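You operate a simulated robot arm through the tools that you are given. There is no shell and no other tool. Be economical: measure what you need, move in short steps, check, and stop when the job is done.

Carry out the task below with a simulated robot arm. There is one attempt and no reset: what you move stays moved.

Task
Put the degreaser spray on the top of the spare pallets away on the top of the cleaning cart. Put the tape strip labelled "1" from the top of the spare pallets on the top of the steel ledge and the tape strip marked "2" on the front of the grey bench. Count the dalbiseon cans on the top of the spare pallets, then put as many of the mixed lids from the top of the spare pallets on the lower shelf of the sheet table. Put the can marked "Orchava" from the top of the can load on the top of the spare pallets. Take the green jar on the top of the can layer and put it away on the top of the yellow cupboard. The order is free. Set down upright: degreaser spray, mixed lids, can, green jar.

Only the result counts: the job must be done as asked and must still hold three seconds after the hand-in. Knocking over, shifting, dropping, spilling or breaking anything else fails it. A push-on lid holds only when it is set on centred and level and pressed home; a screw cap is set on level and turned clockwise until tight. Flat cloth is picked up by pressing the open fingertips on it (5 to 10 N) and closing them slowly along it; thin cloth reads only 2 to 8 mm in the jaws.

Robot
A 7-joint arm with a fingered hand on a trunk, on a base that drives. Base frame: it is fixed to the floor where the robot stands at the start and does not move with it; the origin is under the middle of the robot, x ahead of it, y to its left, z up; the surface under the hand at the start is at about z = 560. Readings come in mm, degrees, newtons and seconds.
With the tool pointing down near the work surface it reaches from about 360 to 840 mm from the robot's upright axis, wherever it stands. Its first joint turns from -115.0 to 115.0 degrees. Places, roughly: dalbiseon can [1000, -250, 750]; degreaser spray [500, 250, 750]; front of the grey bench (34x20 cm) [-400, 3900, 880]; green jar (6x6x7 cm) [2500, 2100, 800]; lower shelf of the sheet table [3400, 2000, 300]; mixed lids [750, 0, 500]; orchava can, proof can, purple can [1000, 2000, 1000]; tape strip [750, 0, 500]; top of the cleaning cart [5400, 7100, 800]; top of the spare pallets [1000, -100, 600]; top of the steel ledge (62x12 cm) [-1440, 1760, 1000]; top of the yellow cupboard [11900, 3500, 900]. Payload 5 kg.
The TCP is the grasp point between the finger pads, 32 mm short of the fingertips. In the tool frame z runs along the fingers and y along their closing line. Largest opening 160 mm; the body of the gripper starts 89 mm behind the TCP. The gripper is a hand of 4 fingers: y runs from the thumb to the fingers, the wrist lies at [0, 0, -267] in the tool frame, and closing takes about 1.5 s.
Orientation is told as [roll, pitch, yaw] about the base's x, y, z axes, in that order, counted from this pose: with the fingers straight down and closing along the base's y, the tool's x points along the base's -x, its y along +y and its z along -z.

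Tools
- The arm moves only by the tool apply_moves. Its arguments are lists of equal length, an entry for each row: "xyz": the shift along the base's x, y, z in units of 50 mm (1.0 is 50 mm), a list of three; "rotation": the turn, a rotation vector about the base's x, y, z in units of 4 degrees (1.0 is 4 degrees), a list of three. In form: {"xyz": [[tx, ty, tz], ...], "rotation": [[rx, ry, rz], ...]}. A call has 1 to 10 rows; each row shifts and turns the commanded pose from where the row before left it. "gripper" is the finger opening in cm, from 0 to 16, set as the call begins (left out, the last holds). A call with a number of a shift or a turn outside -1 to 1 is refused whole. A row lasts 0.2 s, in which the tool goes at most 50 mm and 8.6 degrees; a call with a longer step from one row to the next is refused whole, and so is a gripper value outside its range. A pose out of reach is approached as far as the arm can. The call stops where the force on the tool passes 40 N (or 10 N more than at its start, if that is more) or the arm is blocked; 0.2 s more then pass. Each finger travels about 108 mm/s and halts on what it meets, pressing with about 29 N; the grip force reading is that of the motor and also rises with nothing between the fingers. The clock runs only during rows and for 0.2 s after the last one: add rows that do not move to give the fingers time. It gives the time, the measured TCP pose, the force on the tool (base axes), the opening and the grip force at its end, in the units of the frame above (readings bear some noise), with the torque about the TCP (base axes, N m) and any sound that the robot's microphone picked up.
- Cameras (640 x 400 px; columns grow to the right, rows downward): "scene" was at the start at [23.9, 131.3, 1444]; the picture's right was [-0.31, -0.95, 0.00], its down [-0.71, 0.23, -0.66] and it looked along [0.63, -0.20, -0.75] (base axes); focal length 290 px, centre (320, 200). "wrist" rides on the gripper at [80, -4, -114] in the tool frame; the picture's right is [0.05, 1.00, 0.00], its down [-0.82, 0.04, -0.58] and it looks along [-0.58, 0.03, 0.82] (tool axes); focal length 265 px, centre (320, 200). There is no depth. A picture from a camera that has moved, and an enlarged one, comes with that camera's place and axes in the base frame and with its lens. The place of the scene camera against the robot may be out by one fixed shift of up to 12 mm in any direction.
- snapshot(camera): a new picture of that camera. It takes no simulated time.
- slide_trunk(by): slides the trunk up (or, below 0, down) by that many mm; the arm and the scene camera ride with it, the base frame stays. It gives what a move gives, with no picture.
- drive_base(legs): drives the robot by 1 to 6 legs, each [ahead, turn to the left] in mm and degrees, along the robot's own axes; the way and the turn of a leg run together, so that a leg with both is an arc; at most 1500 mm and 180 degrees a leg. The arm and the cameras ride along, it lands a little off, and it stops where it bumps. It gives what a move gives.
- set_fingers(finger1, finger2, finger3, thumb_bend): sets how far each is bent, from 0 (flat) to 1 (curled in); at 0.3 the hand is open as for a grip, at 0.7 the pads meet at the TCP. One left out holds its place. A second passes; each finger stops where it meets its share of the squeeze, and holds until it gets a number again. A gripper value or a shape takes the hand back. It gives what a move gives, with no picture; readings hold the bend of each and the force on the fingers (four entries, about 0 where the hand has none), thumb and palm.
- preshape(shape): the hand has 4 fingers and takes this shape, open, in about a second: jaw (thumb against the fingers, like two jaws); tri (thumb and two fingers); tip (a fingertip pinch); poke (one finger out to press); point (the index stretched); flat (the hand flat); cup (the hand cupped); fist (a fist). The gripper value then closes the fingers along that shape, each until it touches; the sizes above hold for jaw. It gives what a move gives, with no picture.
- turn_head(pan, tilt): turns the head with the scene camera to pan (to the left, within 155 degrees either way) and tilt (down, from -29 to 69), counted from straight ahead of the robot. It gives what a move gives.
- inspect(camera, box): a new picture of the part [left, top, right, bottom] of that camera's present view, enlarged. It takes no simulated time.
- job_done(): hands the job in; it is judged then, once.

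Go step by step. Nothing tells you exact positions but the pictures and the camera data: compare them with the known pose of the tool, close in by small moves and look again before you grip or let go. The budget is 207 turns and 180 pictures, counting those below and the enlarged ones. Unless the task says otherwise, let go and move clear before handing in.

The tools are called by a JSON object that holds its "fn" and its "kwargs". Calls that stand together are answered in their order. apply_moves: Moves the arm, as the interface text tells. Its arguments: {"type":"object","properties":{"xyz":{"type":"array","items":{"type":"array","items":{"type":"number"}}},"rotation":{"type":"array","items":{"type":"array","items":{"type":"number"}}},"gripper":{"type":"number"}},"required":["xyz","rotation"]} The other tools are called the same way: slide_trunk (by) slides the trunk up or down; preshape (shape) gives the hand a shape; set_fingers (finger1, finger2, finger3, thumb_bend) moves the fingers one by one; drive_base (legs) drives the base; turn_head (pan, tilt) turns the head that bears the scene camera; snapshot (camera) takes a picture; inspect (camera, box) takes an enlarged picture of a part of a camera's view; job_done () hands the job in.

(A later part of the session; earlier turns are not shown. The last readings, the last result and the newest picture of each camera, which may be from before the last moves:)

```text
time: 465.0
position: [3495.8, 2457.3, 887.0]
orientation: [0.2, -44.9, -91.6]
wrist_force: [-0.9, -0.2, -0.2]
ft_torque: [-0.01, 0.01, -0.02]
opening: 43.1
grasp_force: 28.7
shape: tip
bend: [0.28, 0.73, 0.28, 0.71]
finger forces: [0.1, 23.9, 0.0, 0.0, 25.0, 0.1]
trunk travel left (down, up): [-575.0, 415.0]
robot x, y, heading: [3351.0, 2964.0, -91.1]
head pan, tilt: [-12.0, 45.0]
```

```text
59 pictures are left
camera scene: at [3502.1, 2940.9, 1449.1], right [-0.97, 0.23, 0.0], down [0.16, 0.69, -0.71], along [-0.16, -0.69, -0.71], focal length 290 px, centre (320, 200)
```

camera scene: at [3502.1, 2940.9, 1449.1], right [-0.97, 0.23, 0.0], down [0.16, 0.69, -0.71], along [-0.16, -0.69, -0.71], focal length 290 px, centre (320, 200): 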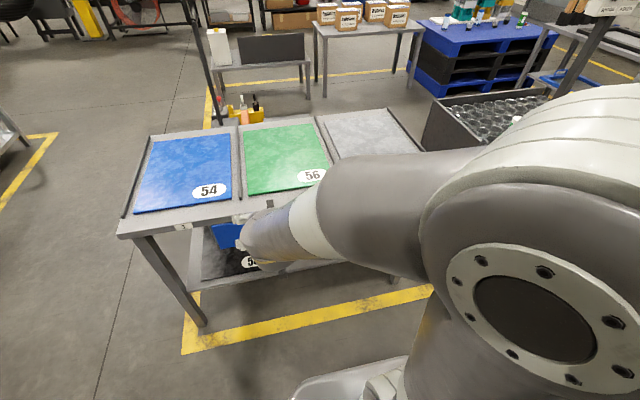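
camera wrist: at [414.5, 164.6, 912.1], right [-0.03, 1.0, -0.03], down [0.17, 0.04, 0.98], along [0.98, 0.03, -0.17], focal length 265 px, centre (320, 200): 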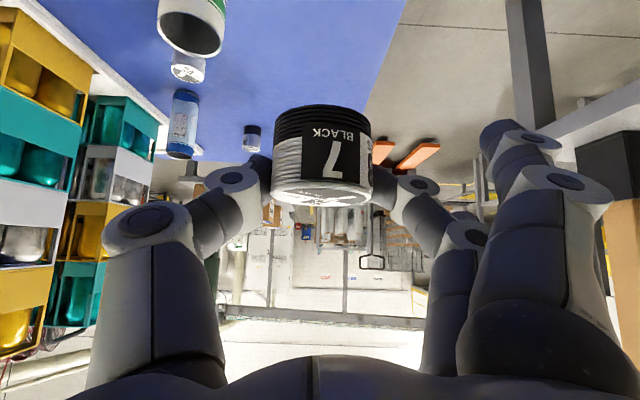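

{"fn": "drive_base", "kwargs": {"legs": [[-150, 0]]}}

{"fn": "slide_trunk", "kwargs": {"by": -400}}

{"fn": "turn_head", "kwargs": {"pan": -5, "tilt": 35}}

{"fn": "snapshot", "kwargs": {"camera": "wrist"}}

{"fn": "snapshot", "kwargs": {"camera": "scene"}}

```text
time: 466.3
position: [3499.6, 2605.6, 887.5]
orientation: [0.1, -45.0, -91.6]
wrist_force: [0.4, -0.3, -1.0]
ft_torque: [-0.01, -0.01, -0.02]
opening: 43.0
grasp_force: 29.1
shape: tip
bend: [0.28, 0.73, 0.28, 0.71]
finger forces: [0.0, 24.0, 0.0, 0.0, 25.0, 0.0]
trunk travel left (down, up): [-575.0, 415.0]
robot x, y, heading: [3357.1, 3117.1, -91.3]
head pan, tilt: [-12.0, 45.0]
```

```text
time: 470.2
position: [3499.1, 2605.6, 487.4]
orientation: [0.2, -44.9, -91.6]
wrist_force: [0.5, -0.8, -0.9]
ft_torque: [0.03, 0.0, 0.01]
opening: 43.3
grasp_force: 28.8
shape: tip
bend: [0.28, 0.73, 0.28, 0.71]
finger forces: [0.1, 24.0, 0.1, 0.0, 25.0, 0.1]
trunk travel left (down, up): [-175.0, 815.0]
robot x, y, heading: [3353.7, 3109.8, -91.2]
head pan, tilt: [-12.0, 45.0]
```

```text
time: 470.9
position: [3498.5, 2606.2, 488.3]
orientation: [0.2, -44.8, -91.6]
wrist_force: [-0.2, 0.2, -0.4]
ft_torque: [0.06, -0.05, -0.03]
opening: 42.9
grasp_force: 28.8
shape: tip
bend: [0.28, 0.73, 0.28, 0.71]
finger forces: [0.0, 23.9, 0.0, 0.0, 25.0, 0.0]
trunk travel left (down, up): [-175.0, 815.0]
robot x, y, heading: [3355.4, 3117.1, -91.4]
head pan, tilt: [-5.0, 35.0]
```

```text
58 pictures are left
camera wrist: at [3498.6, 2742.8, 512.2], right [1.0, 0.01, -0.03], down [0.04, -0.17, 0.98], along [0.0, -0.99, -0.17], focal length 265 px, centre (320, 200)
```

wrist: 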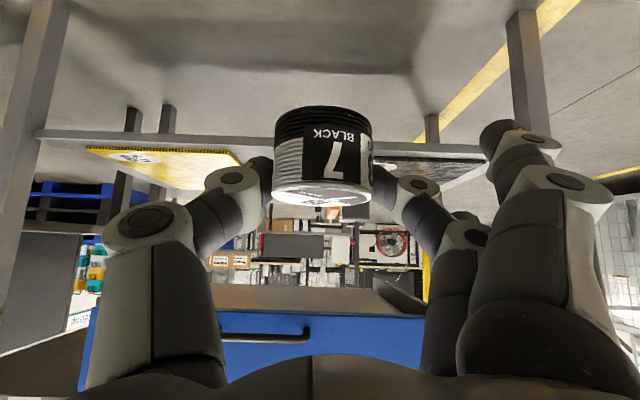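

```text
57 pictures are left
camera scene: at [3514.2, 3082.0, 1063.9], right [-0.99, 0.11, 0.0], down [0.06, 0.57, -0.82], along [-0.09, -0.81, -0.57], focal length 290 px, centre (320, 200)
```

scene: 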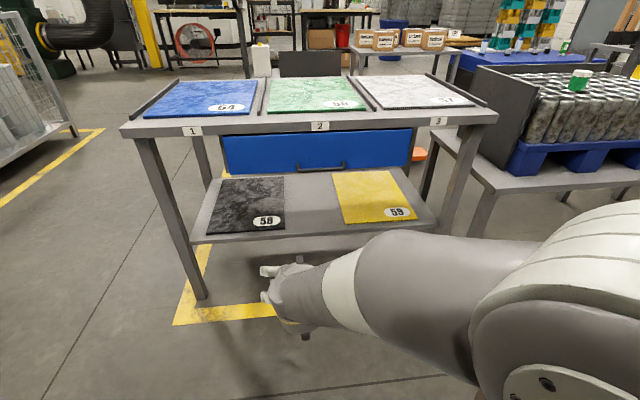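

{"fn": "apply_moves", "kwargs": {"xyz": [[-0.8, 0, -0.5], [-0.8, 0, -0.5], [-0.68, 0, -0.4]], "rotation": [[0, 0, 0.13], [0, 0, 0.13], [0, 0, 0.13]]}}

{"fn": "drive_base", "kwargs": {"legs": [[240, 0]]}}

{"fn": "snapshot", "kwargs": {"camera": "wrist"}}

{"fn": "snapshot", "kwargs": {"camera": "scene"}}

```text
time: 471.7
position: [3393.9, 2573.1, 426.5]
orientation: [0.2, -44.9, -90.1]
wrist_force: [0.9, 0.3, -0.2]
ft_torque: [0.0, 0.05, -0.05]
opening: 43.1
grasp_force: 29.1
shape: tip
bend: [0.28, 0.73, 0.28, 0.71]
finger forces: [0.0, 24.0, 0.0, 0.0, 24.9, 0.1]
out of reach, approached as far as the arm can: row 1, 2, 3
trunk travel left (down, up): [-175.0, 815.0]
robot x, y, heading: [3357.0, 3115.5, -91.3]
head pan, tilt: [-5.0, 35.0]
```

```text
time: 473.5
position: [3389.1, 2334.4, 427.1]
orientation: [0.0, -44.8, -90.1]
wrist_force: [-0.1, 0.4, -0.9]
ft_torque: [-0.02, -0.03, 0.0]
opening: 43.1
grasp_force: 28.8
shape: tip
bend: [0.28, 0.73, 0.28, 0.71]
finger forces: [0.0, 24.1, 0.0, 0.0, 25.0, 0.1]
trunk travel left (down, up): [-175.0, 815.0]
robot x, y, heading: [3348.7, 2874.0, -91.2]
head pan, tilt: [-5.0, 35.0]
```

```text
56 pictures are left
camera wrist: at [3383.8, 2470.7, 451.1], right [1.0, 0.04, -0.03], down [0.04, -0.17, 0.98], along [0.03, -0.98, -0.17], focal length 265 px, centre (320, 200)
```

wrist: 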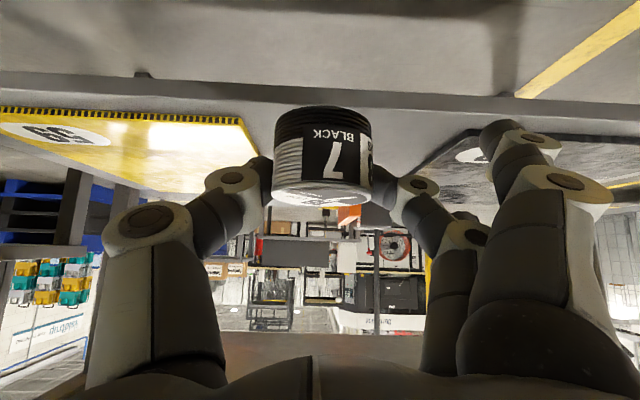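

```text
55 pictures are left
camera scene: at [3509.0, 2842.4, 1064.0], right [-0.99, 0.11, 0.0], down [0.06, 0.57, -0.82], along [-0.09, -0.81, -0.57], focal length 290 px, centre (320, 200)
```

scene: 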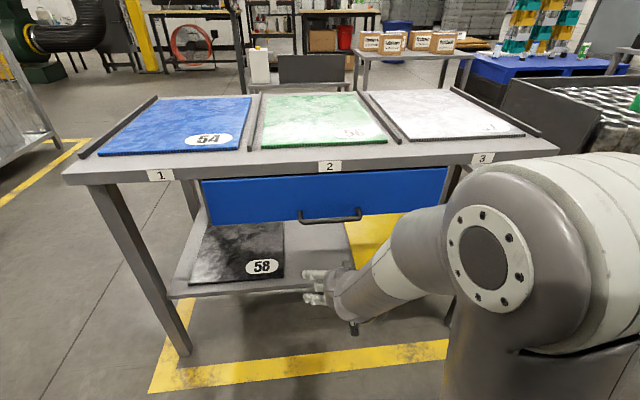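

{"fn": "apply_moves", "kwargs": {"xyz": [[0.1, -0.8, 0], [0.1, -0.8, 0], [0, -0.8, 0], [0, 0, -0.3], [0, 0, 0]], "rotation": [[0, 0, 0], [0, 0, 0], [0, 0, 0], [0, 0, 0], [0, 0, 0]]}}

{"fn": "snapshot", "kwargs": {"camera": "wrist"}}

{"fn": "snapshot", "kwargs": {"camera": "scene"}}

```text
time: 474.7
position: [3398.6, 2212.9, 411.2]
orientation: [0.3, -44.8, -90.0]
wrist_force: [-0.2, -0.1, -0.2]
ft_torque: [-0.04, 0.0, -0.02]
opening: 42.8
grasp_force: 29.0
shape: tip
bend: [0.28, 0.73, 0.28, 0.71]
finger forces: [0.1, 24.0, 0.0, 0.1, 24.8, 0.0]
trunk travel left (down, up): [-175.0, 815.0]
robot x, y, heading: [3349.5, 2874.2, -91.1]
head pan, tilt: [-5.0, 35.0]
```

```text
54 pictures are left
camera wrist: at [3394.5, 2350.0, 436.3], right [1.0, 0.04, -0.03], down [0.04, -0.17, 0.98], along [0.03, -0.98, -0.17], focal length 265 px, centre (320, 200)
```

wrist: 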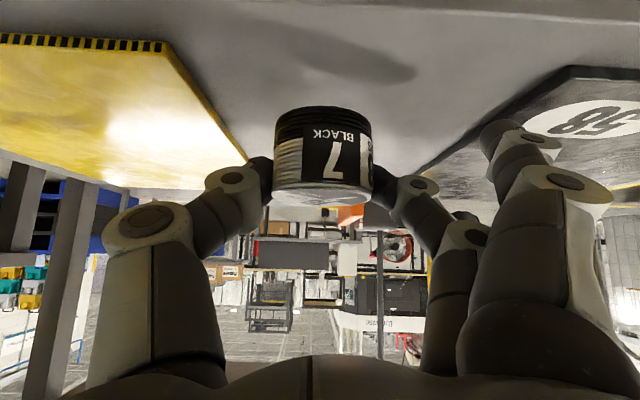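

```text
53 pictures are left
camera scene: at [3509.0, 2842.4, 1064.0], right [-0.99, 0.11, 0.0], down [0.06, 0.57, -0.82], along [-0.09, -0.81, -0.57], focal length 290 px, centre (320, 200)
```

scene: 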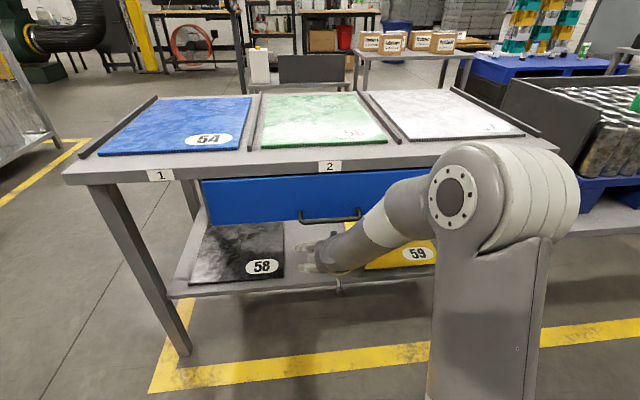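

{"fn": "apply_moves", "kwargs": {"xyz": [[0, 0, -0.2], [0, 0, -0.1], [0, 0, -0.08], [0, 0, 0]], "rotation": [[0, 0, 0], [0, 0, 0], [0, 0, 0], [0, 0, 0]]}}

{"fn": "apply_moves", "kwargs": {"xyz": [[0, 0, -0.06], [0, 0, 0]], "rotation": [[0, 0, 0], [0, 0, 0]]}}

{"fn": "apply_moves", "kwargs": {"xyz": [[0, 0, -0.05], [0, 0, 0]], "rotation": [[0, 0, 0], [0, 0, 0]]}}

{"fn": "snapshot", "kwargs": {"camera": "wrist"}}

```text
time: 475.7
position: [3398.9, 2214.5, 391.6]
orientation: [0.2, -44.9, -90.0]
wrist_force: [-0.1, -0.4, 0.0]
ft_torque: [0.01, 0.0, 0.04]
opening: 42.9
grasp_force: 29.0
shape: tip
bend: [0.28, 0.73, 0.28, 0.71]
finger forces: [0.1, 23.9, 0.0, 0.0, 25.0, 0.0]
trunk travel left (down, up): [-175.0, 815.0]
robot x, y, heading: [3351.9, 2874.9, -91.1]
head pan, tilt: [-5.0, 35.0]
```

```text
time: 476.3
position: [3397.5, 2213.8, 390.5]
orientation: [0.2, -44.7, -90.1]
wrist_force: [-0.6, 0.8, 0.3]
ft_torque: [0.01, 0.03, -0.05]
opening: 43.2
grasp_force: 29.6
shape: tip
bend: [0.28, 0.73, 0.28, 0.71]
finger forces: [0.0, 23.9, 0.0, 0.0, 24.9, 0.1]
trunk travel left (down, up): [-175.0, 815.0]
robot x, y, heading: [3350.1, 2877.4, -91.2]
head pan, tilt: [-5.0, 35.0]
```

```text
time: 476.9
position: [3398.5, 2213.8, 386.6]
orientation: [0.2, -44.7, -90.1]
wrist_force: [0.9, 0.1, -0.2]
ft_torque: [-0.02, 0.01, 0.01]
opening: 42.7
grasp_force: 29.3
shape: tip
bend: [0.28, 0.73, 0.28, 0.71]
finger forces: [0.0, 23.8, 0.0, 0.0, 24.9, 0.0]
trunk travel left (down, up): [-175.0, 815.0]
robot x, y, heading: [3348.6, 2876.9, -91.3]
head pan, tilt: [-5.0, 35.0]
```

```text
52 pictures are left
camera wrist: at [3393.8, 2350.8, 411.6], right [1.0, 0.04, -0.03], down [0.04, -0.17, 0.98], along [0.03, -0.98, -0.17], focal length 265 px, centre (320, 200)
```

wrist: 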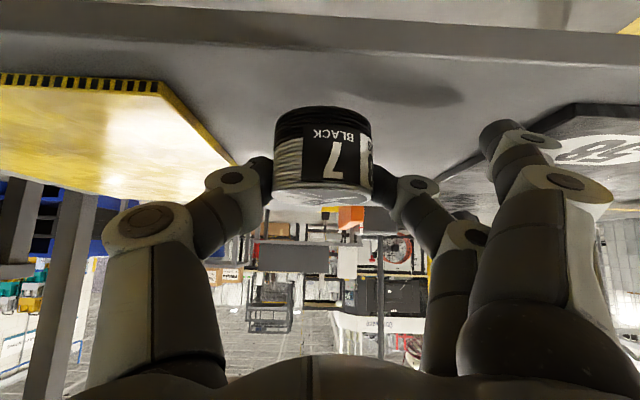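

{"fn": "apply_moves", "kwargs": {"xyz": [[0, 0, -0.08], [0, 0, -0.06], [0, 0, 0]], "rotation": [[0, 0, 0], [0, 0, 0], [0, 0, 0]]}}

{"fn": "apply_moves", "kwargs": {"xyz": [[0, 0, -0.06], [0, 0, 0]], "rotation": [[0, 0, 0], [0, 0, 0]]}}

{"fn": "apply_moves", "kwargs": {"xyz": [[0, 0, -0.06], [0, 0, 0]], "rotation": [[0, 0, 0], [0, 0, 0]]}}

{"fn": "snapshot", "kwargs": {"camera": "wrist"}}

```text
time: 477.7
position: [3399.3, 2214.3, 379.1]
orientation: [0.0, -44.9, -90.0]
wrist_force: [-0.1, 0.9, 0.4]
ft_torque: [0.01, 0.03, 0.01]
opening: 42.7
grasp_force: 28.9
shape: tip
bend: [0.28, 0.73, 0.28, 0.71]
finger forces: [0.0, 23.9, 0.1, 0.0, 24.9, 0.0]
trunk travel left (down, up): [-175.0, 815.0]
robot x, y, heading: [3350.9, 2874.0, -91.1]
head pan, tilt: [-5.0, 35.0]
```

```text
time: 478.3
position: [3397.2, 2214.1, 376.5]
orientation: [0.2, -44.8, -90.1]
wrist_force: [-0.5, 0.3, -0.6]
ft_torque: [0.01, -0.02, -0.01]
opening: 43.1
grasp_force: 28.9
shape: tip
bend: [0.28, 0.73, 0.28, 0.71]
finger forces: [0.0, 24.0, 0.0, 0.1, 24.9, 0.0]
trunk travel left (down, up): [-175.0, 815.0]
robot x, y, heading: [3351.1, 2875.6, -91.2]
head pan, tilt: [-5.0, 35.0]
```

```text
time: 478.9
position: [3397.6, 2212.5, 373.7]
orientation: [0.2, -44.9, -90.1]
wrist_force: [-0.5, 0.2, -1.5]
ft_torque: [-0.02, 0.03, 0.0]
opening: 43.1
grasp_force: 28.3
shape: tip
bend: [0.28, 0.73, 0.28, 0.71]
finger forces: [0.1, 23.9, 0.0, 0.0, 25.0, 0.1]
trunk travel left (down, up): [-175.0, 815.0]
robot x, y, heading: [3350.4, 2872.2, -91.3]
head pan, tilt: [-5.0, 35.0]
```

```text
51 pictures are left
camera wrist: at [3393.8, 2350.7, 398.7], right [1.0, 0.04, -0.03], down [0.04, -0.17, 0.98], along [0.03, -0.98, -0.17], focal length 265 px, centre (320, 200)
```

wrist: 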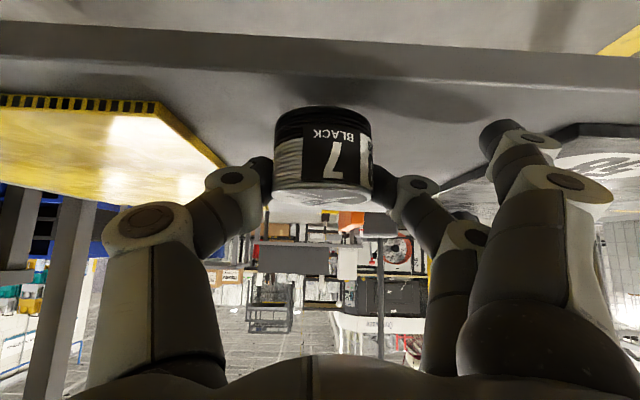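

{"fn": "apply_moves", "kwargs": {"xyz": [[0.04, -0.3, 0], [0, -0.3, 0], [0, 0, -0.06], [0, 0, 0]], "rotation": [[0, 0, 0], [0, 0, 0], [0, 0, 0], [0, 0, 0]]}}

{"fn": "apply_moves", "kwargs": {"xyz": [[0, 0, -0.06], [0, 0, 0]], "rotation": [[0, 0, 0], [0, 0, 0]]}}

{"fn": "apply_moves", "kwargs": {"xyz": [[0, 0, -0.05], [0, 0, 0]], "rotation": [[0, 0, 0], [0, 0, 0]]}}

```text
time: 479.9
position: [3400.8, 2183.8, 369.7]
orientation: [0.1, -44.8, -90.1]
wrist_force: [0.3, 0.5, -1.1]
ft_torque: [0.0, 0.0, 0.03]
opening: 42.7
grasp_force: 29.2
shape: tip
bend: [0.28, 0.73, 0.28, 0.71]
finger forces: [0.0, 23.9, 0.1, 0.0, 24.8, 0.0]
trunk travel left (down, up): [-175.0, 815.0]
robot x, y, heading: [3345.4, 2872.3, -91.2]
head pan, tilt: [-5.0, 35.0]
```

```text
time: 480.5
position: [3400.1, 2184.1, 367.0]
orientation: [0.2, -44.8, -90.1]
wrist_force: [-0.2, -0.4, -1.3]
ft_torque: [-0.01, -0.03, -0.01]
opening: 42.9
grasp_force: 29.3
shape: tip
bend: [0.28, 0.73, 0.28, 0.71]
finger forces: [0.0, 23.9, 0.0, 0.0, 24.9, 0.0]
trunk travel left (down, up): [-175.0, 815.0]
robot x, y, heading: [3356.0, 2871.6, -91.1]
head pan, tilt: [-5.0, 35.0]
```

```text
time: 481.1
position: [3400.5, 2183.2, 365.0]
orientation: [0.2, -44.8, -90.1]
wrist_force: [0.3, -0.4, -0.2]
ft_torque: [0.03, -0.01, 0.04]
opening: 42.9
grasp_force: 28.6
shape: tip
bend: [0.28, 0.73, 0.28, 0.71]
finger forces: [0.2, 23.8, 0.1, 0.0, 24.9, 0.0]
trunk travel left (down, up): [-175.0, 815.0]
robot x, y, heading: [3350.6, 2878.0, -91.2]
head pan, tilt: [-5.0, 35.0]
```

{"fn": "apply_moves", "kwargs": {"xyz": [[0, 0, -0.04], [0, 0, 0]], "rotation": [[0, 0, 0], [0, 0, 0]]}}

{"fn": "apply_moves", "kwargs": {"xyz": [[0, 0, -0.04], [0, 0, 0]], "rotation": [[0, 0, 0], [0, 0, 0]]}}

{"fn": "snapshot", "kwargs": {"camera": "wrist"}}

```text
time: 481.7
position: [3399.8, 2183.8, 363.3]
orientation: [0.1, -44.8, -90.1]
wrist_force: [0.4, 0.1, -0.3]
ft_torque: [-0.02, -0.04, 0.0]
opening: 42.9
grasp_force: 29.3
shape: tip
bend: [0.24, 0.73, 0.28, 0.71]
finger forces: [0.6, 23.8, 0.1, 0.1, 24.9, 0.0]
trunk travel left (down, up): [-175.0, 815.0]
robot x, y, heading: [3356.1, 2875.3, -91.2]
head pan, tilt: [-5.0, 35.0]
```

```text
time: 482.3
position: [3399.3, 2184.0, 361.5]
orientation: [0.1, -44.9, -90.1]
wrist_force: [-0.8, -0.6, 1.4]
ft_torque: [0.06, -0.06, -0.02]
opening: 42.9
grasp_force: 29.4
shape: tip
bend: [0.19, 0.73, 0.28, 0.71]
finger forces: [0.9, 23.9, 0.1, 0.1, 25.2, 0.0]
trunk travel left (down, up): [-175.0, 815.0]
robot x, y, heading: [3352.2, 2878.3, -91.1]
head pan, tilt: [-5.0, 35.0]
```

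```text
50 pictures are left
camera wrist: at [3395.6, 2320.5, 386.2], right [1.0, 0.04, -0.03], down [0.04, -0.17, 0.98], along [0.03, -0.98, -0.17], focal length 265 px, centre (320, 200)
```

wrist: 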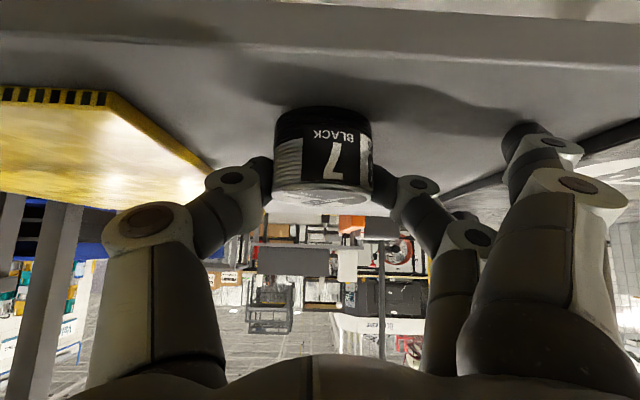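

{"fn": "apply_moves", "kwargs": {"xyz": [[0, 0, -0.02], [0, 0, 0]], "rotation": [[0, 0, 0], [0, 0, 0]]}}

{"fn": "apply_moves", "kwargs": {"xyz": [[0, 0, 0], [0, 0, 0], [0, 0, 0], [0, 0, 0], [0, 0, 0]], "rotation": [[0, 0, 0], [0, 0, 0], [0, 0, 0], [0, 0, 0], [0, 0, 0]], "gripper": 9}}

{"fn": "snapshot", "kwargs": {"camera": "wrist"}}

```text
time: 482.9
position: [3400.1, 2183.8, 360.7]
orientation: [0.1, -44.9, -90.1]
wrist_force: [-2.8, -1.0, 5.0]
ft_torque: [-0.03, -0.12, 0.0]
opening: 43.1
grasp_force: 29.3
shape: tip
bend: [0.19, 0.74, 0.28, 0.71]
finger forces: [0.9, 24.5, 0.1, 0.1, 26.2, 0.0]
trunk travel left (down, up): [-175.0, 815.0]
robot x, y, heading: [3355.1, 2874.6, -91.1]
head pan, tilt: [-5.0, 35.0]
```

```text
time: 484.1
position: [3401.1, 2183.9, 360.3]
orientation: [0.1, -44.7, -90.0]
wrist_force: [-0.3, 0.0, -0.5]
ft_torque: [0.0, 0.0, 0.01]
opening: 89.2
grasp_force: 0.1
shape: tip
bend: [0.01, 0.72, 0.01, 0.7]
finger forces: [0.0, 0.0, 0.0, 0.0, 0.0, 0.0]
trunk travel left (down, up): [-175.0, 815.0]
robot x, y, heading: [3354.0, 2878.2, -91.2]
head pan, tilt: [-5.0, 35.0]
```

```text
49 pictures are left
camera wrist: at [3395.9, 2320.7, 385.2], right [1.0, 0.04, -0.03], down [0.04, -0.17, 0.98], along [0.03, -0.98, -0.17], focal length 265 px, centre (320, 200)
```

wrist: 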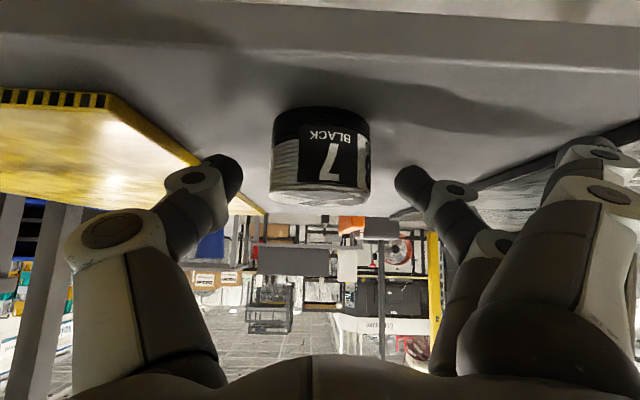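

{"fn": "apply_moves", "kwargs": {"xyz": [[0, 0.2, 0.1], [0, 0.8, 0.2], [0, 0.9, 0.2], [0, 0.9, 0.1], [0, 0.9, 0]], "rotation": [[0, 0, 0], [0, 0, 0], [0, 0, 0], [0, 0, 0], [0, 0, 0]]}}

{"fn": "drive_base", "kwargs": {"legs": [[-250, 0]]}}

{"fn": "slide_trunk", "kwargs": {"by": 400}}

{"fn": "inspect", "kwargs": {"camera": "scene", "box": [150, 150, 470, 350]}}

```text
time: 485.3
position: [3405.3, 2333.5, 389.9]
orientation: [0.1, -44.8, -90.1]
wrist_force: [-0.3, 0.1, 0.0]
ft_torque: [0.02, 0.0, 0.01]
opening: 89.3
grasp_force: 0.1
shape: tip
bend: [0.01, 0.72, 0.01, 0.7]
finger forces: [0.0, 0.0, 0.0, 0.1, 0.0, 0.0]
out of reach, approached as far as the arm can: row 5
trunk travel left (down, up): [-175.0, 815.0]
robot x, y, heading: [3352.0, 2877.6, -91.5]
head pan, tilt: [-5.0, 35.0]
```

```text
time: 487.1
position: [3412.1, 2584.0, 389.1]
orientation: [0.1, -44.9, -89.8]
wrist_force: [-0.2, -1.0, 0.2]
ft_torque: [0.02, -0.01, -0.02]
opening: 89.2
grasp_force: 0.0
shape: tip
bend: [0.01, 0.72, 0.01, 0.7]
finger forces: [0.1, 0.1, 0.0, 0.0, 0.1, 0.1]
trunk travel left (down, up): [-175.0, 815.0]
robot x, y, heading: [3350.6, 3125.5, -90.8]
head pan, tilt: [-5.0, 35.0]
```

```text
time: 490.9
position: [3411.6, 2583.9, 790.8]
orientation: [0.1, -44.8, -89.9]
wrist_force: [-0.3, -0.4, 1.2]
ft_torque: [-0.01, 0.0, 0.0]
opening: 89.2
grasp_force: 0.0
shape: tip
bend: [0.01, 0.72, 0.01, 0.7]
finger forces: [0.0, 0.0, 0.0, 0.0, 0.0, 0.0]
trunk travel left (down, up): [-575.0, 415.0]
robot x, y, heading: [3353.9, 3128.3, -91.2]
head pan, tilt: [-5.0, 35.0]
```

```text
2.00 times, centred on (310, 250) of scene
camera zoom: at [3514.2, 3094.1, 1463.9], right [-0.99, 0.11, 0.0], down [0.06, 0.57, -0.82], along [-0.09, -0.81, -0.57], focal length 579 px, centre (340, 100)
```

zoom: 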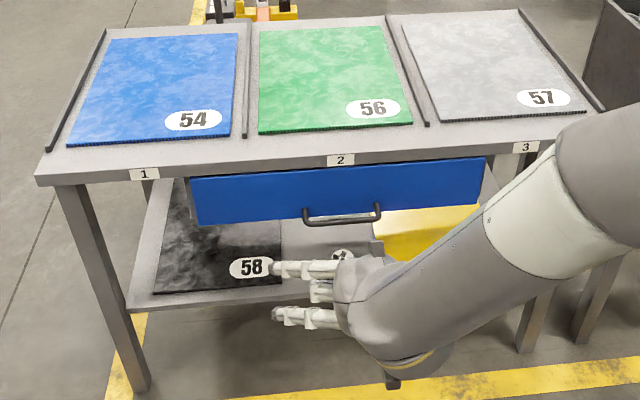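

{"fn": "slide_trunk", "kwargs": {"by": 200}}

{"fn": "drive_base", "kwargs": {"legs": [[0, -88.8], [1300, 0], [1300, 0], [1070, 0], [0, 90]]}}

```text
time: 493.1
position: [3410.5, 2584.2, 989.5]
orientation: [0.1, -44.8, -89.9]
wrist_force: [-0.1, -0.1, 0.5]
ft_torque: [-0.01, 0.02, 0.0]
opening: 89.0
grasp_force: 0.1
shape: tip
bend: [0.01, 0.72, 0.01, 0.7]
finger forces: [0.1, 0.0, 0.1, 0.0, 0.0, 0.0]
trunk travel left (down, up): [-775.0, 215.0]
robot x, y, heading: [3357.6, 3126.6, -91.1]
head pan, tilt: [-5.0, 35.0]
```

```text
time: 518.5
position: [-270.2, 2584.4, 990.2]
orientation: [0.1, -44.8, -89.7]
wrist_force: [0.1, -0.7, -0.5]
ft_torque: [-0.01, 0.01, -0.02]
opening: 89.1
grasp_force: 0.1
shape: tip
bend: [0.01, 0.72, 0.01, 0.7]
finger forces: [0.1, 0.1, 0.0, 0.0, 0.0, 0.0]
trunk travel left (down, up): [-775.0, 215.0]
robot x, y, heading: [-325.9, 3127.0, -90.9]
head pan, tilt: [-5.0, 35.0]
```

{"fn": "drive_base", "kwargs": {"legs": [[0, 0.9], [1500, 0], [1500, 0], [110, 0], [0, 90], [385, 0]]}}

{"fn": "slide_trunk", "kwargs": {"by": -200}}

{"fn": "turn_head", "kwargs": {"pan": 0, "tilt": 45}}

{"fn": "snapshot", "kwargs": {"camera": "scene"}}

{"fn": "snapshot", "kwargs": {"camera": "wrist"}}

```text
time: 540.1
position: [599.1, 80.4, 990.1]
orientation: [0.0, -44.9, 0.8]
wrist_force: [0.7, 0.9, -0.3]
ft_torque: [-0.01, 0.0, 0.04]
opening: 89.4
grasp_force: 0.0
shape: tip
bend: [0.01, 0.72, 0.01, 0.7]
finger forces: [0.0, 0.0, 0.0, 0.1, 0.0, 0.0]
trunk travel left (down, up): [-775.0, 215.0]
robot x, y, heading: [58.7, 17.3, -0.7]
head pan, tilt: [-5.0, 35.0]
stopped in leg 6: the robot was blocked; the commanded pose is now the measured one
```

```text
time: 542.3
position: [597.5, 79.9, 790.5]
orientation: [0.1, -44.8, 0.7]
wrist_force: [0.0, 0.2, 0.1]
ft_torque: [0.0, -0.03, -0.02]
opening: 89.3
grasp_force: 0.1
shape: tip
bend: [0.01, 0.72, 0.01, 0.7]
finger forces: [0.1, 0.0, 0.0, 0.1, 0.1, 0.0]
trunk travel left (down, up): [-575.0, 415.0]
robot x, y, heading: [56.7, 17.1, -0.5]
head pan, tilt: [-5.0, 35.0]
```

```text
time: 543.0
position: [597.7, 79.9, 791.0]
orientation: [0.1, -44.8, 0.7]
wrist_force: [-0.5, 0.5, -0.1]
ft_torque: [0.01, -0.01, 0.02]
opening: 89.3
grasp_force: 0.1
shape: tip
bend: [0.01, 0.72, 0.01, 0.7]
finger forces: [0.0, 0.0, 0.0, 0.0, 0.1, 0.1]
trunk travel left (down, up): [-575.0, 415.0]
robot x, y, heading: [54.6, 21.0, -0.6]
head pan, tilt: [0.0, 45.0]
```

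```text
47 pictures are left
camera scene: at [88.2, 174.0, 1449.2], right [-0.01, -1.0, 0.0], down [-0.71, 0.01, -0.71], along [0.71, -0.01, -0.71], focal length 290 px, centre (320, 200)
```

scene: 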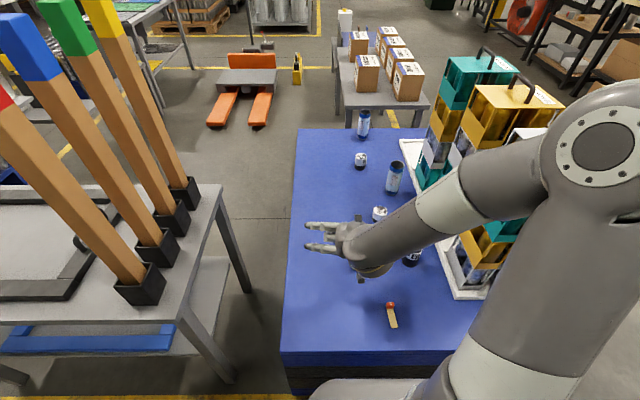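

```text
46 pictures are left
camera wrist: at [460.3, 73.3, 815.4], right [-0.05, 1.0, -0.03], down [0.17, 0.04, 0.98], along [0.98, 0.04, -0.17], focal length 265 px, centre (320, 200)
```

wrist: 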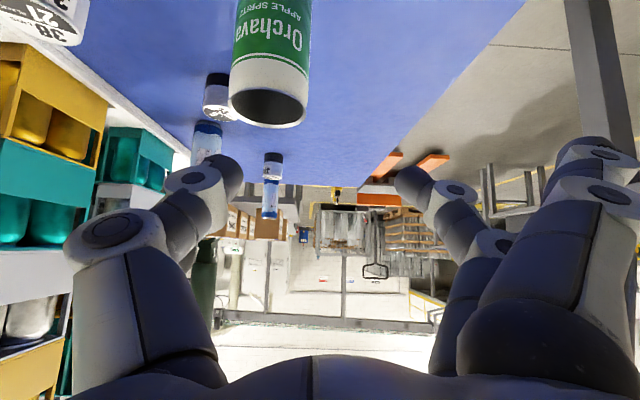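

{"fn": "drive_base", "kwargs": {"legs": [[-15, 0]]}}

{"fn": "apply_moves", "kwargs": {"xyz": [[0.8, -0.48, 0.4], [0.8, -0.48, 0], [0.8, -0.48, 0], [0.8, -0.48, 0], [0.8, -0.48, 0], [0.8, -0.48, 0], [0.4, 0, 0], [0, 0, -0.9], [0, 0, -0.9]], "rotation": [[0, 0, -0.17], [0, 0, 0], [0, 0, 0], [0, 0, 0], [0, 0, 0], [0, 0, 0], [0, 0, 0], [0, 0, 0], [0, 0, 0]]}}

{"fn": "snapshot", "kwargs": {"camera": "wrist"}}

```text
time: 543.8
position: [582.7, 80.5, 789.5]
orientation: [0.1, -44.9, 0.7]
wrist_force: [-0.4, -0.3, 0.3]
ft_torque: [0.01, -0.01, 0.01]
opening: 89.4
grasp_force: 0.1
shape: tip
bend: [0.01, 0.72, 0.01, 0.7]
finger forces: [0.0, 0.0, 0.0, 0.1, 0.1, 0.0]
trunk travel left (down, up): [-575.0, 415.0]
robot x, y, heading: [39.8, 17.9, -0.4]
head pan, tilt: [0.0, 45.0]
```

```text
refused: row 1 steps farther than a row can; nothing moved
```

```text
45 pictures are left
camera wrist: at [445.1, 73.4, 815.4], right [-0.05, 1.0, -0.03], down [0.17, 0.04, 0.98], along [0.98, 0.04, -0.17], focal length 265 px, centre (320, 200)
```

wrist: 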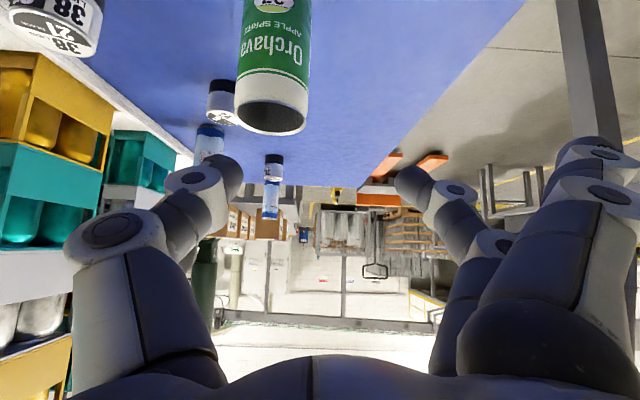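

{"fn": "apply_moves", "kwargs": {"xyz": [[0, 0, 0.6], [0.8, -0.48, 0], [0.8, -0.48, 0], [0.8, -0.48, 0], [0.8, -0.48, 0], [0.8, -0.48, 0], [0.8, -0.48, 0], [0.5, 0, 0], [0, 0, -0.9], [0, 0, -0.9]], "rotation": [[0, 0, -0.17], [0, 0, 0], [0, 0, 0], [0, 0, 0], [0, 0, 0], [0, 0, 0], [0, 0, 0], [0, 0, 0], [0, 0, 0], [0, 0, 0]]}}

{"fn": "snapshot", "kwargs": {"camera": "wrist"}}

```text
time: 546.0
position: [847.2, -64.1, 728.7]
orientation: [0.2, -44.8, -0.1]
wrist_force: [0.5, 0.9, -0.4]
ft_torque: [0.03, 0.02, 0.04]
opening: 89.2
grasp_force: 0.0
shape: tip
bend: [0.01, 0.72, 0.01, 0.7]
finger forces: [0.0, 0.1, 0.1, 0.1, 0.1, 0.0]
trunk travel left (down, up): [-575.0, 415.0]
robot x, y, heading: [40.4, 18.1, -0.4]
head pan, tilt: [0.0, 45.0]
```

```text
44 pictures are left
camera wrist: at [709.7, -69.8, 754.9], right [-0.04, 1.0, -0.03], down [0.17, 0.04, 0.98], along [0.98, 0.03, -0.17], focal length 265 px, centre (320, 200)
```

wrist: 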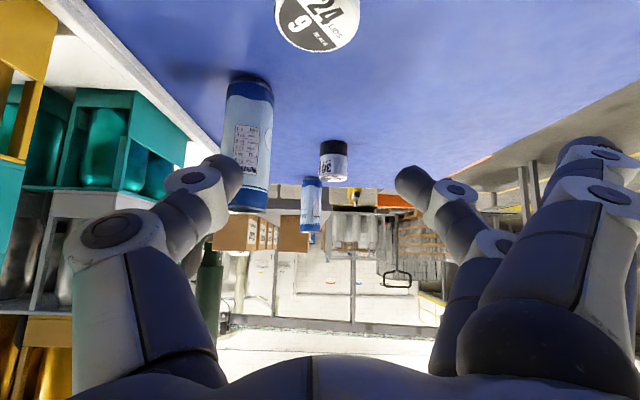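

{"fn": "apply_moves", "kwargs": {"xyz": [[0.08, -0.12, -0.6], [0, 0, -0.8], [0, 0, -0.6]], "rotation": [[0, 0, 0], [0, 0, 0], [0, 0, 0]]}}

{"fn": "snapshot", "kwargs": {"camera": "wrist"}}

```text
time: 546.8
position: [849.9, -71.1, 628.6]
orientation: [0.0, -44.8, 0.0]
wrist_force: [0.5, 0.3, 1.5]
ft_torque: [0.0, 0.0, -0.03]
opening: 89.4
grasp_force: 0.1
shape: tip
bend: [0.01, 0.72, 0.01, 0.7]
finger forces: [0.1, 0.0, 0.0, 0.0, 0.1, 0.1]
trunk travel left (down, up): [-575.0, 415.0]
robot x, y, heading: [41.6, 19.2, -0.7]
head pan, tilt: [0.0, 45.0]
```

```text
43 pictures are left
camera wrist: at [713.8, -75.5, 654.0], right [-0.04, 1.0, -0.03], down [0.17, 0.04, 0.98], along [0.98, 0.03, -0.17], focal length 265 px, centre (320, 200)
```

wrist: 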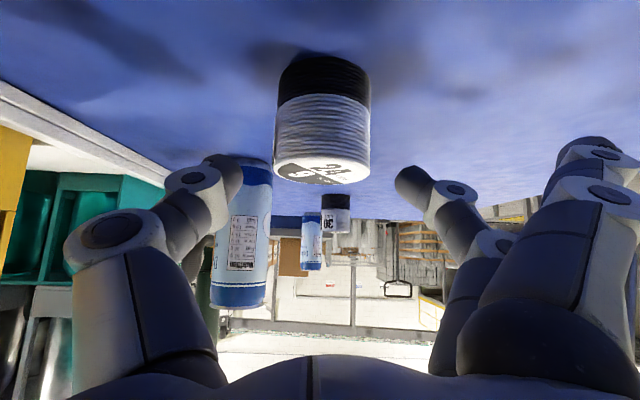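

{"fn": "apply_moves", "kwargs": {"xyz": [[0, 0, -0.3], [0, 0, -0.22], [0, 0, 0]], "rotation": [[0, 0, 0], [0, 0, 0], [0, 0, 0]]}}

{"fn": "apply_moves", "kwargs": {"xyz": [[0, 0, 0], [0, 0, 0], [0, 0, 0], [0, 0, 0], [0, 0, 0], [0, 0, 0]], "rotation": [[0, 0, 0], [0, 0, 0], [0, 0, 0], [0, 0, 0], [0, 0, 0], [0, 0, 0]], "gripper": 3}}

{"fn": "apply_moves", "kwargs": {"xyz": [[0, 0, 0.1], [0, 0, 0.3], [0, 0, 0.8], [0, 0, 0.9], [0, 0, 0.9], [0, 0, 0.9], [-0.4, 0, 0.9], [-0.9, 0, 0], [-0.9, 0, 0], [-0.9, 0, 0]], "rotation": [[0, 0, 0], [0, 0, 0], [0, 0, 0], [0, 0, 0], [0, 0, 0], [0, 0, 0], [0, 0, 0], [0, 0, 0], [0, 0, 0], [0, 0, 0]]}}

{"fn": "snapshot", "kwargs": {"camera": "wrist"}}

```text
time: 547.6
position: [852.4, -70.3, 603.3]
orientation: [0.1, -44.9, 0.1]
wrist_force: [0.6, -1.0, 0.3]
ft_torque: [-0.03, -0.02, -0.01]
opening: 89.4
grasp_force: 0.0
shape: tip
bend: [0.01, 0.72, 0.01, 0.7]
finger forces: [0.1, 0.0, 0.0, 0.0, 0.1, 0.1]
trunk travel left (down, up): [-575.0, 415.0]
robot x, y, heading: [43.5, 19.1, -0.6]
head pan, tilt: [0.0, 45.0]
```

```text
time: 549.0
position: [852.1, -70.1, 604.7]
orientation: [0.2, -44.8, 0.0]
wrist_force: [0.6, 0.9, 0.7]
ft_torque: [0.07, 0.01, 0.02]
opening: 44.3
grasp_force: 28.7
shape: tip
bend: [0.25, 0.73, 0.28, 0.7]
finger forces: [0.5, 25.4, 0.0, 0.1, 26.4, 0.0]
trunk travel left (down, up): [-575.0, 415.0]
robot x, y, heading: [40.3, 18.1, -0.3]
head pan, tilt: [0.0, 45.0]
```

```text
time: 551.2
position: [696.0, -69.0, 845.1]
orientation: [0.2, -44.9, 0.0]
wrist_force: [0.5, -0.2, -2.0]
ft_torque: [0.02, 0.0, -0.01]
opening: 44.2
grasp_force: 29.4
shape: tip
bend: [0.28, 0.73, 0.28, 0.7]
finger forces: [0.1, 25.4, 0.0, 0.0, 26.3, 0.0]
trunk travel left (down, up): [-575.0, 415.0]
robot x, y, heading: [39.5, 19.9, -0.5]
head pan, tilt: [0.0, 45.0]
```

```text
42 pictures are left
camera wrist: at [558.5, -74.2, 869.7], right [-0.04, 1.0, -0.03], down [0.17, 0.04, 0.98], along [0.98, 0.03, -0.17], focal length 265 px, centre (320, 200)
```

wrist: 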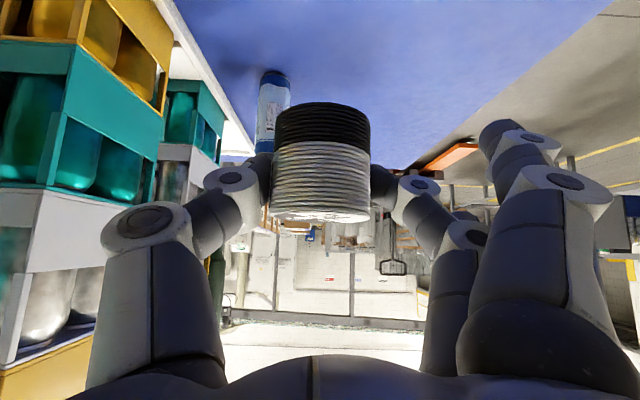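

{"fn": "apply_moves", "kwargs": {"xyz": [[-0.48, 0.75, 0.15], [-0.48, 0.75, 0.15], [-0.48, 0.75, 0.15], [-0.48, 0.75, 0.15], [-0.48, 0.75, 0.15], [-0.45, 0.75, 0.1]], "rotation": [[0, 0, 0], [0, 0, 0], [0, 0, 0], [0, 0, 0], [0, 0, 0], [0, 0, 0]]}}

{"fn": "drive_base", "kwargs": {"legs": [[-365, 0], [0, 90.4], [1480, 0], [1500, 0], [0, -90]]}}

{"fn": "drive_base", "kwargs": {"legs": [[1300, 0], [1300, 0], [1100, 0], [0, -90]]}}

```text
time: 552.6
position: [560.5, 156.7, 891.1]
orientation: [-4.0, -46.3, 6.9]
wrist_force: [-1.1, -1.3, -3.1]
ft_torque: [0.25, -0.25, -0.07]
opening: 43.9
grasp_force: 29.1
shape: tip
bend: [0.28, 0.73, 0.28, 0.7]
finger forces: [0.0, 26.5, 0.0, 0.0, 27.4, 0.0]
trunk travel left (down, up): [-575.0, 415.0]
robot x, y, heading: [39.9, 21.0, -0.5]
head pan, tilt: [0.0, 45.0]
```

```text
time: 576.5
position: [219.3, 3134.8, 885.1]
orientation: [0.1, -44.7, -0.2]
wrist_force: [0.3, -0.6, -0.7]
ft_torque: [0.0, 0.0, 0.0]
opening: 44.0
grasp_force: 29.1
shape: tip
bend: [0.28, 0.73, 0.28, 0.7]
finger forces: [0.0, 26.3, 0.0, 0.1, 27.2, 0.0]
trunk travel left (down, up): [-575.0, 415.0]
robot x, y, heading: [-295.4, 3004.2, -0.8]
head pan, tilt: [0.0, 45.0]
```

```text
time: 598.2
position: [3538.3, 2493.9, 885.1]
orientation: [0.1, -44.8, -89.7]
wrist_force: [0.0, -0.4, -0.8]
ft_torque: [-0.02, -0.04, 0.0]
opening: 43.9
grasp_force: 29.1
shape: tip
bend: [0.28, 0.73, 0.28, 0.7]
finger forces: [0.0, 26.0, 0.1, 0.0, 26.7, 0.0]
trunk travel left (down, up): [-575.0, 415.0]
robot x, y, heading: [3400.9, 3009.4, -89.9]
head pan, tilt: [0.0, 45.0]
```

{"fn": "drive_base", "kwargs": {"legs": [[-110, 0]]}}

{"fn": "slide_trunk", "kwargs": {"by": -400}}

{"fn": "apply_moves", "kwargs": {"xyz": [[-0.22, 0, -0.4], [-0.22, 0, -0.4], [-0.22, 0, -0.4]], "rotation": [[0, 0, 0], [0, 0, 0], [0, 0, 0]]}}

{"fn": "drive_base", "kwargs": {"legs": [[245, 0]]}}

{"fn": "snapshot", "kwargs": {"camera": "wrist"}}

```text
time: 599.4
position: [3538.4, 2604.0, 887.0]
orientation: [0.1, -44.8, -89.6]
wrist_force: [0.2, -0.4, -1.2]
ft_torque: [-0.03, 0.01, 0.03]
opening: 43.7
grasp_force: 29.4
shape: tip
bend: [0.28, 0.73, 0.28, 0.7]
finger forces: [0.0, 26.0, 0.1, 0.1, 26.7, 0.0]
trunk travel left (down, up): [-575.0, 415.0]
robot x, y, heading: [3398.1, 3115.9, -90.0]
head pan, tilt: [0.0, 45.0]
```

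```text
time: 603.2
position: [3537.7, 2602.5, 486.1]
orientation: [0.1, -44.8, -89.6]
wrist_force: [0.2, -0.2, 0.3]
ft_torque: [0.01, 0.01, 0.01]
opening: 43.5
grasp_force: 28.8
shape: tip
bend: [0.28, 0.73, 0.28, 0.7]
finger forces: [0.0, 26.1, 0.0, 0.0, 26.9, 0.0]
trunk travel left (down, up): [-175.0, 815.0]
robot x, y, heading: [3399.5, 3111.8, -90.1]
head pan, tilt: [0.0, 45.0]
```

```text
time: 604.0
position: [3508.4, 2594.5, 429.4]
orientation: [0.2, -44.6, -89.6]
wrist_force: [0.5, 0.5, -0.7]
ft_torque: [0.0, -0.02, 0.0]
opening: 43.9
grasp_force: 28.9
shape: tip
bend: [0.28, 0.73, 0.28, 0.7]
finger forces: [0.0, 25.8, 0.0, 0.1, 26.7, 0.0]
out of reach, approached as far as the arm can: row 3
trunk travel left (down, up): [-175.0, 815.0]
robot x, y, heading: [3399.7, 3114.9, -90.3]
head pan, tilt: [0.0, 45.0]
```

```text
time: 605.8
position: [3509.2, 2353.5, 427.1]
orientation: [0.0, -44.7, -89.5]
wrist_force: [-0.2, -0.4, -0.9]
ft_torque: [-0.02, -0.01, 0.0]
opening: 44.1
grasp_force: 28.7
shape: tip
bend: [0.28, 0.73, 0.28, 0.7]
finger forces: [0.0, 25.9, 0.1, 0.1, 26.8, 0.0]
trunk travel left (down, up): [-175.0, 815.0]
robot x, y, heading: [3397.2, 2877.0, -90.0]
head pan, tilt: [0.0, 45.0]
```

```text
41 pictures are left
camera wrist: at [3503.3, 2489.7, 453.1], right [1.0, 0.05, -0.04], down [0.04, -0.17, 0.98], along [0.04, -0.98, -0.18], focal length 265 px, centre (320, 200)
```

wrist: 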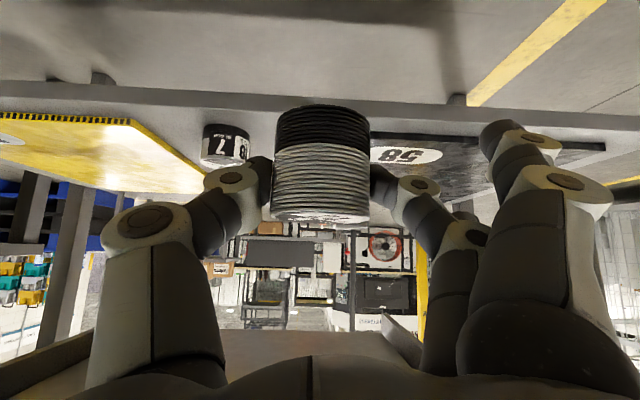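

{"fn": "apply_moves", "kwargs": {"xyz": [[-0.3, -0.8, 0], [0, -0.85, 0], [0, -0.85, 0], [0, -0.85, 0], [0, 0, 0]], "rotation": [[0, 0, -0.1], [0, 0, 0], [0, 0, 0], [0, 0, 0], [0, 0, 0]]}}

{"fn": "snapshot", "kwargs": {"camera": "wrist"}}

```text
time: 607.0
position: [3493.6, 2186.4, 426.8]
orientation: [0.1, -44.6, -90.0]
wrist_force: [0.4, 0.7, -1.0]
ft_torque: [0.0, 0.01, 0.02]
opening: 43.7
grasp_force: 29.3
shape: tip
bend: [0.28, 0.73, 0.28, 0.7]
finger forces: [0.0, 25.7, 0.0, 0.1, 26.4, 0.0]
trunk travel left (down, up): [-175.0, 815.0]
robot x, y, heading: [3400.1, 2877.4, -90.2]
head pan, tilt: [0.0, 45.0]
```

```text
40 pictures are left
camera wrist: at [3489.3, 2322.5, 453.4], right [1.0, 0.04, -0.04], down [0.04, -0.17, 0.98], along [0.03, -0.98, -0.18], focal length 265 px, centre (320, 200)
```

wrist: 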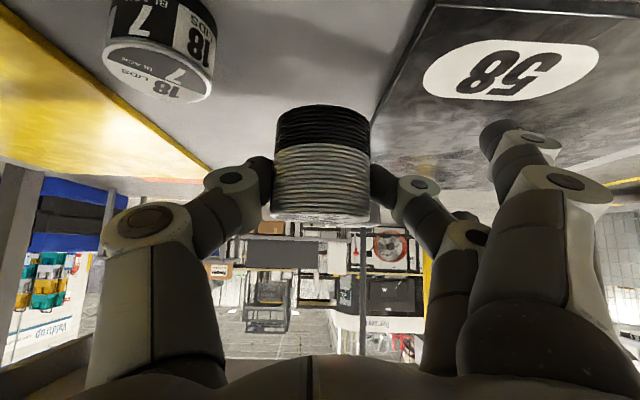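

{"fn": "apply_moves", "kwargs": {"xyz": [[0.04, 0, -0.5], [0, 0, -0.4], [0, 0, -0.15], [0, 0, 0]], "rotation": [[0, 0, 0], [0, 0, 0], [0, 0, 0], [0, 0, 0]]}}

{"fn": "apply_moves", "kwargs": {"xyz": [[0, 0, -0.06], [0, 0, 0]], "rotation": [[0, 0, 0], [0, 0, 0]]}}

{"fn": "apply_moves", "kwargs": {"xyz": [[0, 0, -0.05], [0, 0, 0]], "rotation": [[0, 0, 0], [0, 0, 0]]}}

{"fn": "snapshot", "kwargs": {"camera": "wrist"}}

```text
time: 608.0
position: [3495.7, 2186.4, 374.5]
orientation: [0.1, -44.6, -89.9]
wrist_force: [0.2, -0.4, -0.6]
ft_torque: [0.03, -0.01, -0.02]
opening: 43.7
grasp_force: 28.7
shape: tip
bend: [0.27, 0.73, 0.28, 0.7]
finger forces: [0.2, 25.6, 0.0, 0.1, 26.4, 0.1]
trunk travel left (down, up): [-175.0, 815.0]
robot x, y, heading: [3401.9, 2878.2, -90.3]
head pan, tilt: [0.0, 45.0]
```

```text
time: 608.6
position: [3496.7, 2185.6, 372.6]
orientation: [0.2, -44.7, -89.8]
wrist_force: [-0.4, -0.9, 1.4]
ft_torque: [0.01, -0.08, -0.02]
opening: 43.8
grasp_force: 29.3
shape: tip
bend: [0.23, 0.73, 0.28, 0.7]
finger forces: [1.0, 25.7, 0.0, 0.0, 26.4, 0.0]
trunk travel left (down, up): [-175.0, 815.0]
robot x, y, heading: [3399.4, 2875.7, -89.9]
head pan, tilt: [0.0, 45.0]
```

```text
time: 609.2
position: [3495.8, 2186.0, 369.3]
orientation: [0.1, -44.7, -90.0]
wrist_force: [-0.1, -0.3, -0.2]
ft_torque: [0.0, -0.06, -0.06]
opening: 43.9
grasp_force: 29.2
shape: tip
bend: [0.17, 0.73, 0.28, 0.7]
finger forces: [0.9, 25.6, 0.1, 0.0, 26.4, 0.0]
trunk travel left (down, up): [-175.0, 815.0]
robot x, y, heading: [3402.5, 2874.5, -90.1]
head pan, tilt: [0.0, 45.0]
```

```text
39 pictures are left
camera wrist: at [3491.3, 2322.1, 395.4], right [1.0, 0.04, -0.04], down [0.04, -0.17, 0.98], along [0.03, -0.98, -0.18], focal length 265 px, centre (320, 200)
```

wrist: 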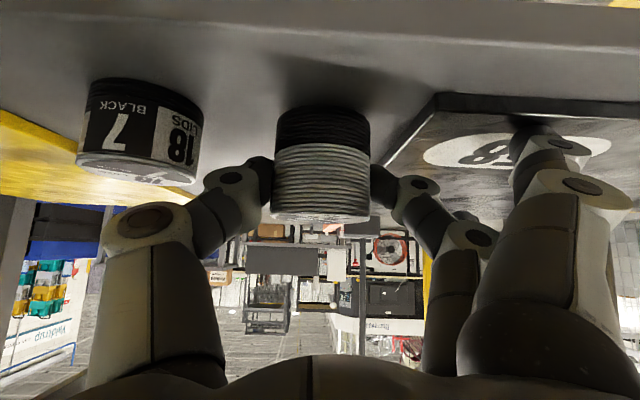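

{"fn": "apply_moves", "kwargs": {"xyz": [[0, 0, -0.06], [0, 0, 0]], "rotation": [[0, 0, 0], [0, 0, 0]]}}

{"fn": "apply_moves", "kwargs": {"xyz": [[0, 0, -0.04], [0, 0, 0]], "rotation": [[0, 0, 0], [0, 0, 0]]}}

{"fn": "apply_moves", "kwargs": {"xyz": [[0, 0, -0.03], [0, 0, 0]], "rotation": [[0, 0, 0], [0, 0, 0]]}}

```text
time: 609.8
position: [3496.8, 2185.4, 367.0]
orientation: [0.0, -44.5, -89.9]
wrist_force: [0.1, -0.1, -0.1]
ft_torque: [0.0, -0.05, -0.01]
opening: 43.9
grasp_force: 28.9
shape: tip
bend: [0.1, 0.73, 0.28, 0.7]
finger forces: [0.4, 25.6, 0.1, 0.0, 26.3, 0.0]
trunk travel left (down, up): [-175.0, 815.0]
robot x, y, heading: [3399.8, 2876.5, -90.3]
head pan, tilt: [0.0, 45.0]
```

```text
time: 610.4
position: [3496.0, 2185.5, 363.8]
orientation: [0.2, -44.6, -89.9]
wrist_force: [-1.0, 0.0, 0.0]
ft_torque: [0.0, -0.05, -0.02]
opening: 43.8
grasp_force: 29.1
shape: tip
bend: [0.07, 0.73, 0.28, 0.7]
finger forces: [0.6, 25.6, 0.0, 0.0, 26.4, 0.0]
trunk travel left (down, up): [-175.0, 815.0]
robot x, y, heading: [3397.4, 2871.2, -90.4]
head pan, tilt: [0.0, 45.0]
```

```text
time: 611.0
position: [3496.2, 2184.5, 364.4]
orientation: [0.1, -44.7, -89.9]
wrist_force: [-0.7, -0.3, 1.6]
ft_torque: [-0.01, -0.14, 0.03]
opening: 43.8
grasp_force: 29.0
shape: tip
bend: [0.05, 0.73, 0.28, 0.7]
finger forces: [0.9, 25.9, 0.0, 0.0, 26.4, 0.1]
trunk travel left (down, up): [-175.0, 815.0]
robot x, y, heading: [3401.5, 2873.6, -90.1]
head pan, tilt: [0.0, 45.0]
```

{"fn": "apply_moves", "kwargs": {"xyz": [[0, 0, -0.03], [0, 0, 0]], "rotation": [[0, 0, 0], [0, 0, 0]]}}

{"fn": "apply_moves", "kwargs": {"xyz": [[0, 0, 0], [0, 0, 0], [0, 0, 0], [0, 0, 0], [0, 0, 0]], "rotation": [[0, 0, 0], [0, 0, 0], [0, 0, 0], [0, 0, 0], [0, 0, 0]], "gripper": 6.5}}

{"fn": "snapshot", "kwargs": {"camera": "wrist"}}

```text
time: 611.6
position: [3496.3, 2185.1, 363.3]
orientation: [0.2, -44.8, -90.1]
wrist_force: [-0.4, 0.9, 9.4]
ft_torque: [-0.08, -0.13, -0.04]
opening: 44.1
grasp_force: 29.2
shape: tip
bend: [0.05, 0.74, 0.28, 0.7]
finger forces: [1.0, 27.0, 0.0, 0.0, 28.0, 0.1]
trunk travel left (down, up): [-175.0, 815.0]
robot x, y, heading: [3398.9, 2876.0, -90.0]
head pan, tilt: [0.0, 45.0]
```

```text
time: 612.8
position: [3495.3, 2185.0, 361.5]
orientation: [0.1, -44.6, -89.9]
wrist_force: [0.1, 0.4, 0.5]
ft_torque: [0.0, -0.04, 0.0]
opening: 64.4
grasp_force: 0.1
shape: tip
bend: [0.01, 0.73, 0.01, 0.7]
finger forces: [0.3, 0.0, 0.0, 0.0, 0.0, 0.0]
trunk travel left (down, up): [-175.0, 815.0]
robot x, y, heading: [3395.0, 2874.3, -90.1]
head pan, tilt: [0.0, 45.0]
```

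```text
38 pictures are left
camera wrist: at [3491.3, 2322.3, 387.1], right [1.0, 0.04, -0.04], down [0.04, -0.17, 0.98], along [0.03, -0.98, -0.18], focal length 265 px, centre (320, 200)
```

wrist: 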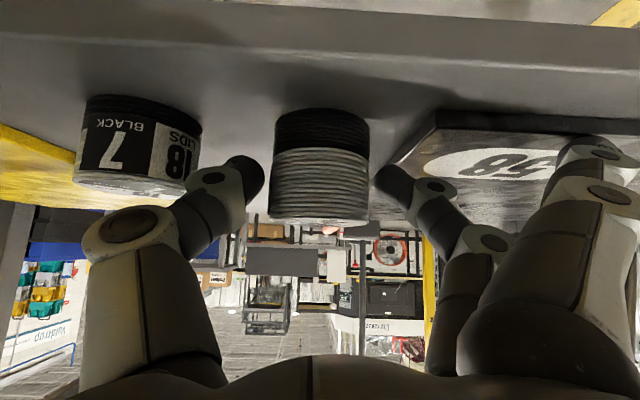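

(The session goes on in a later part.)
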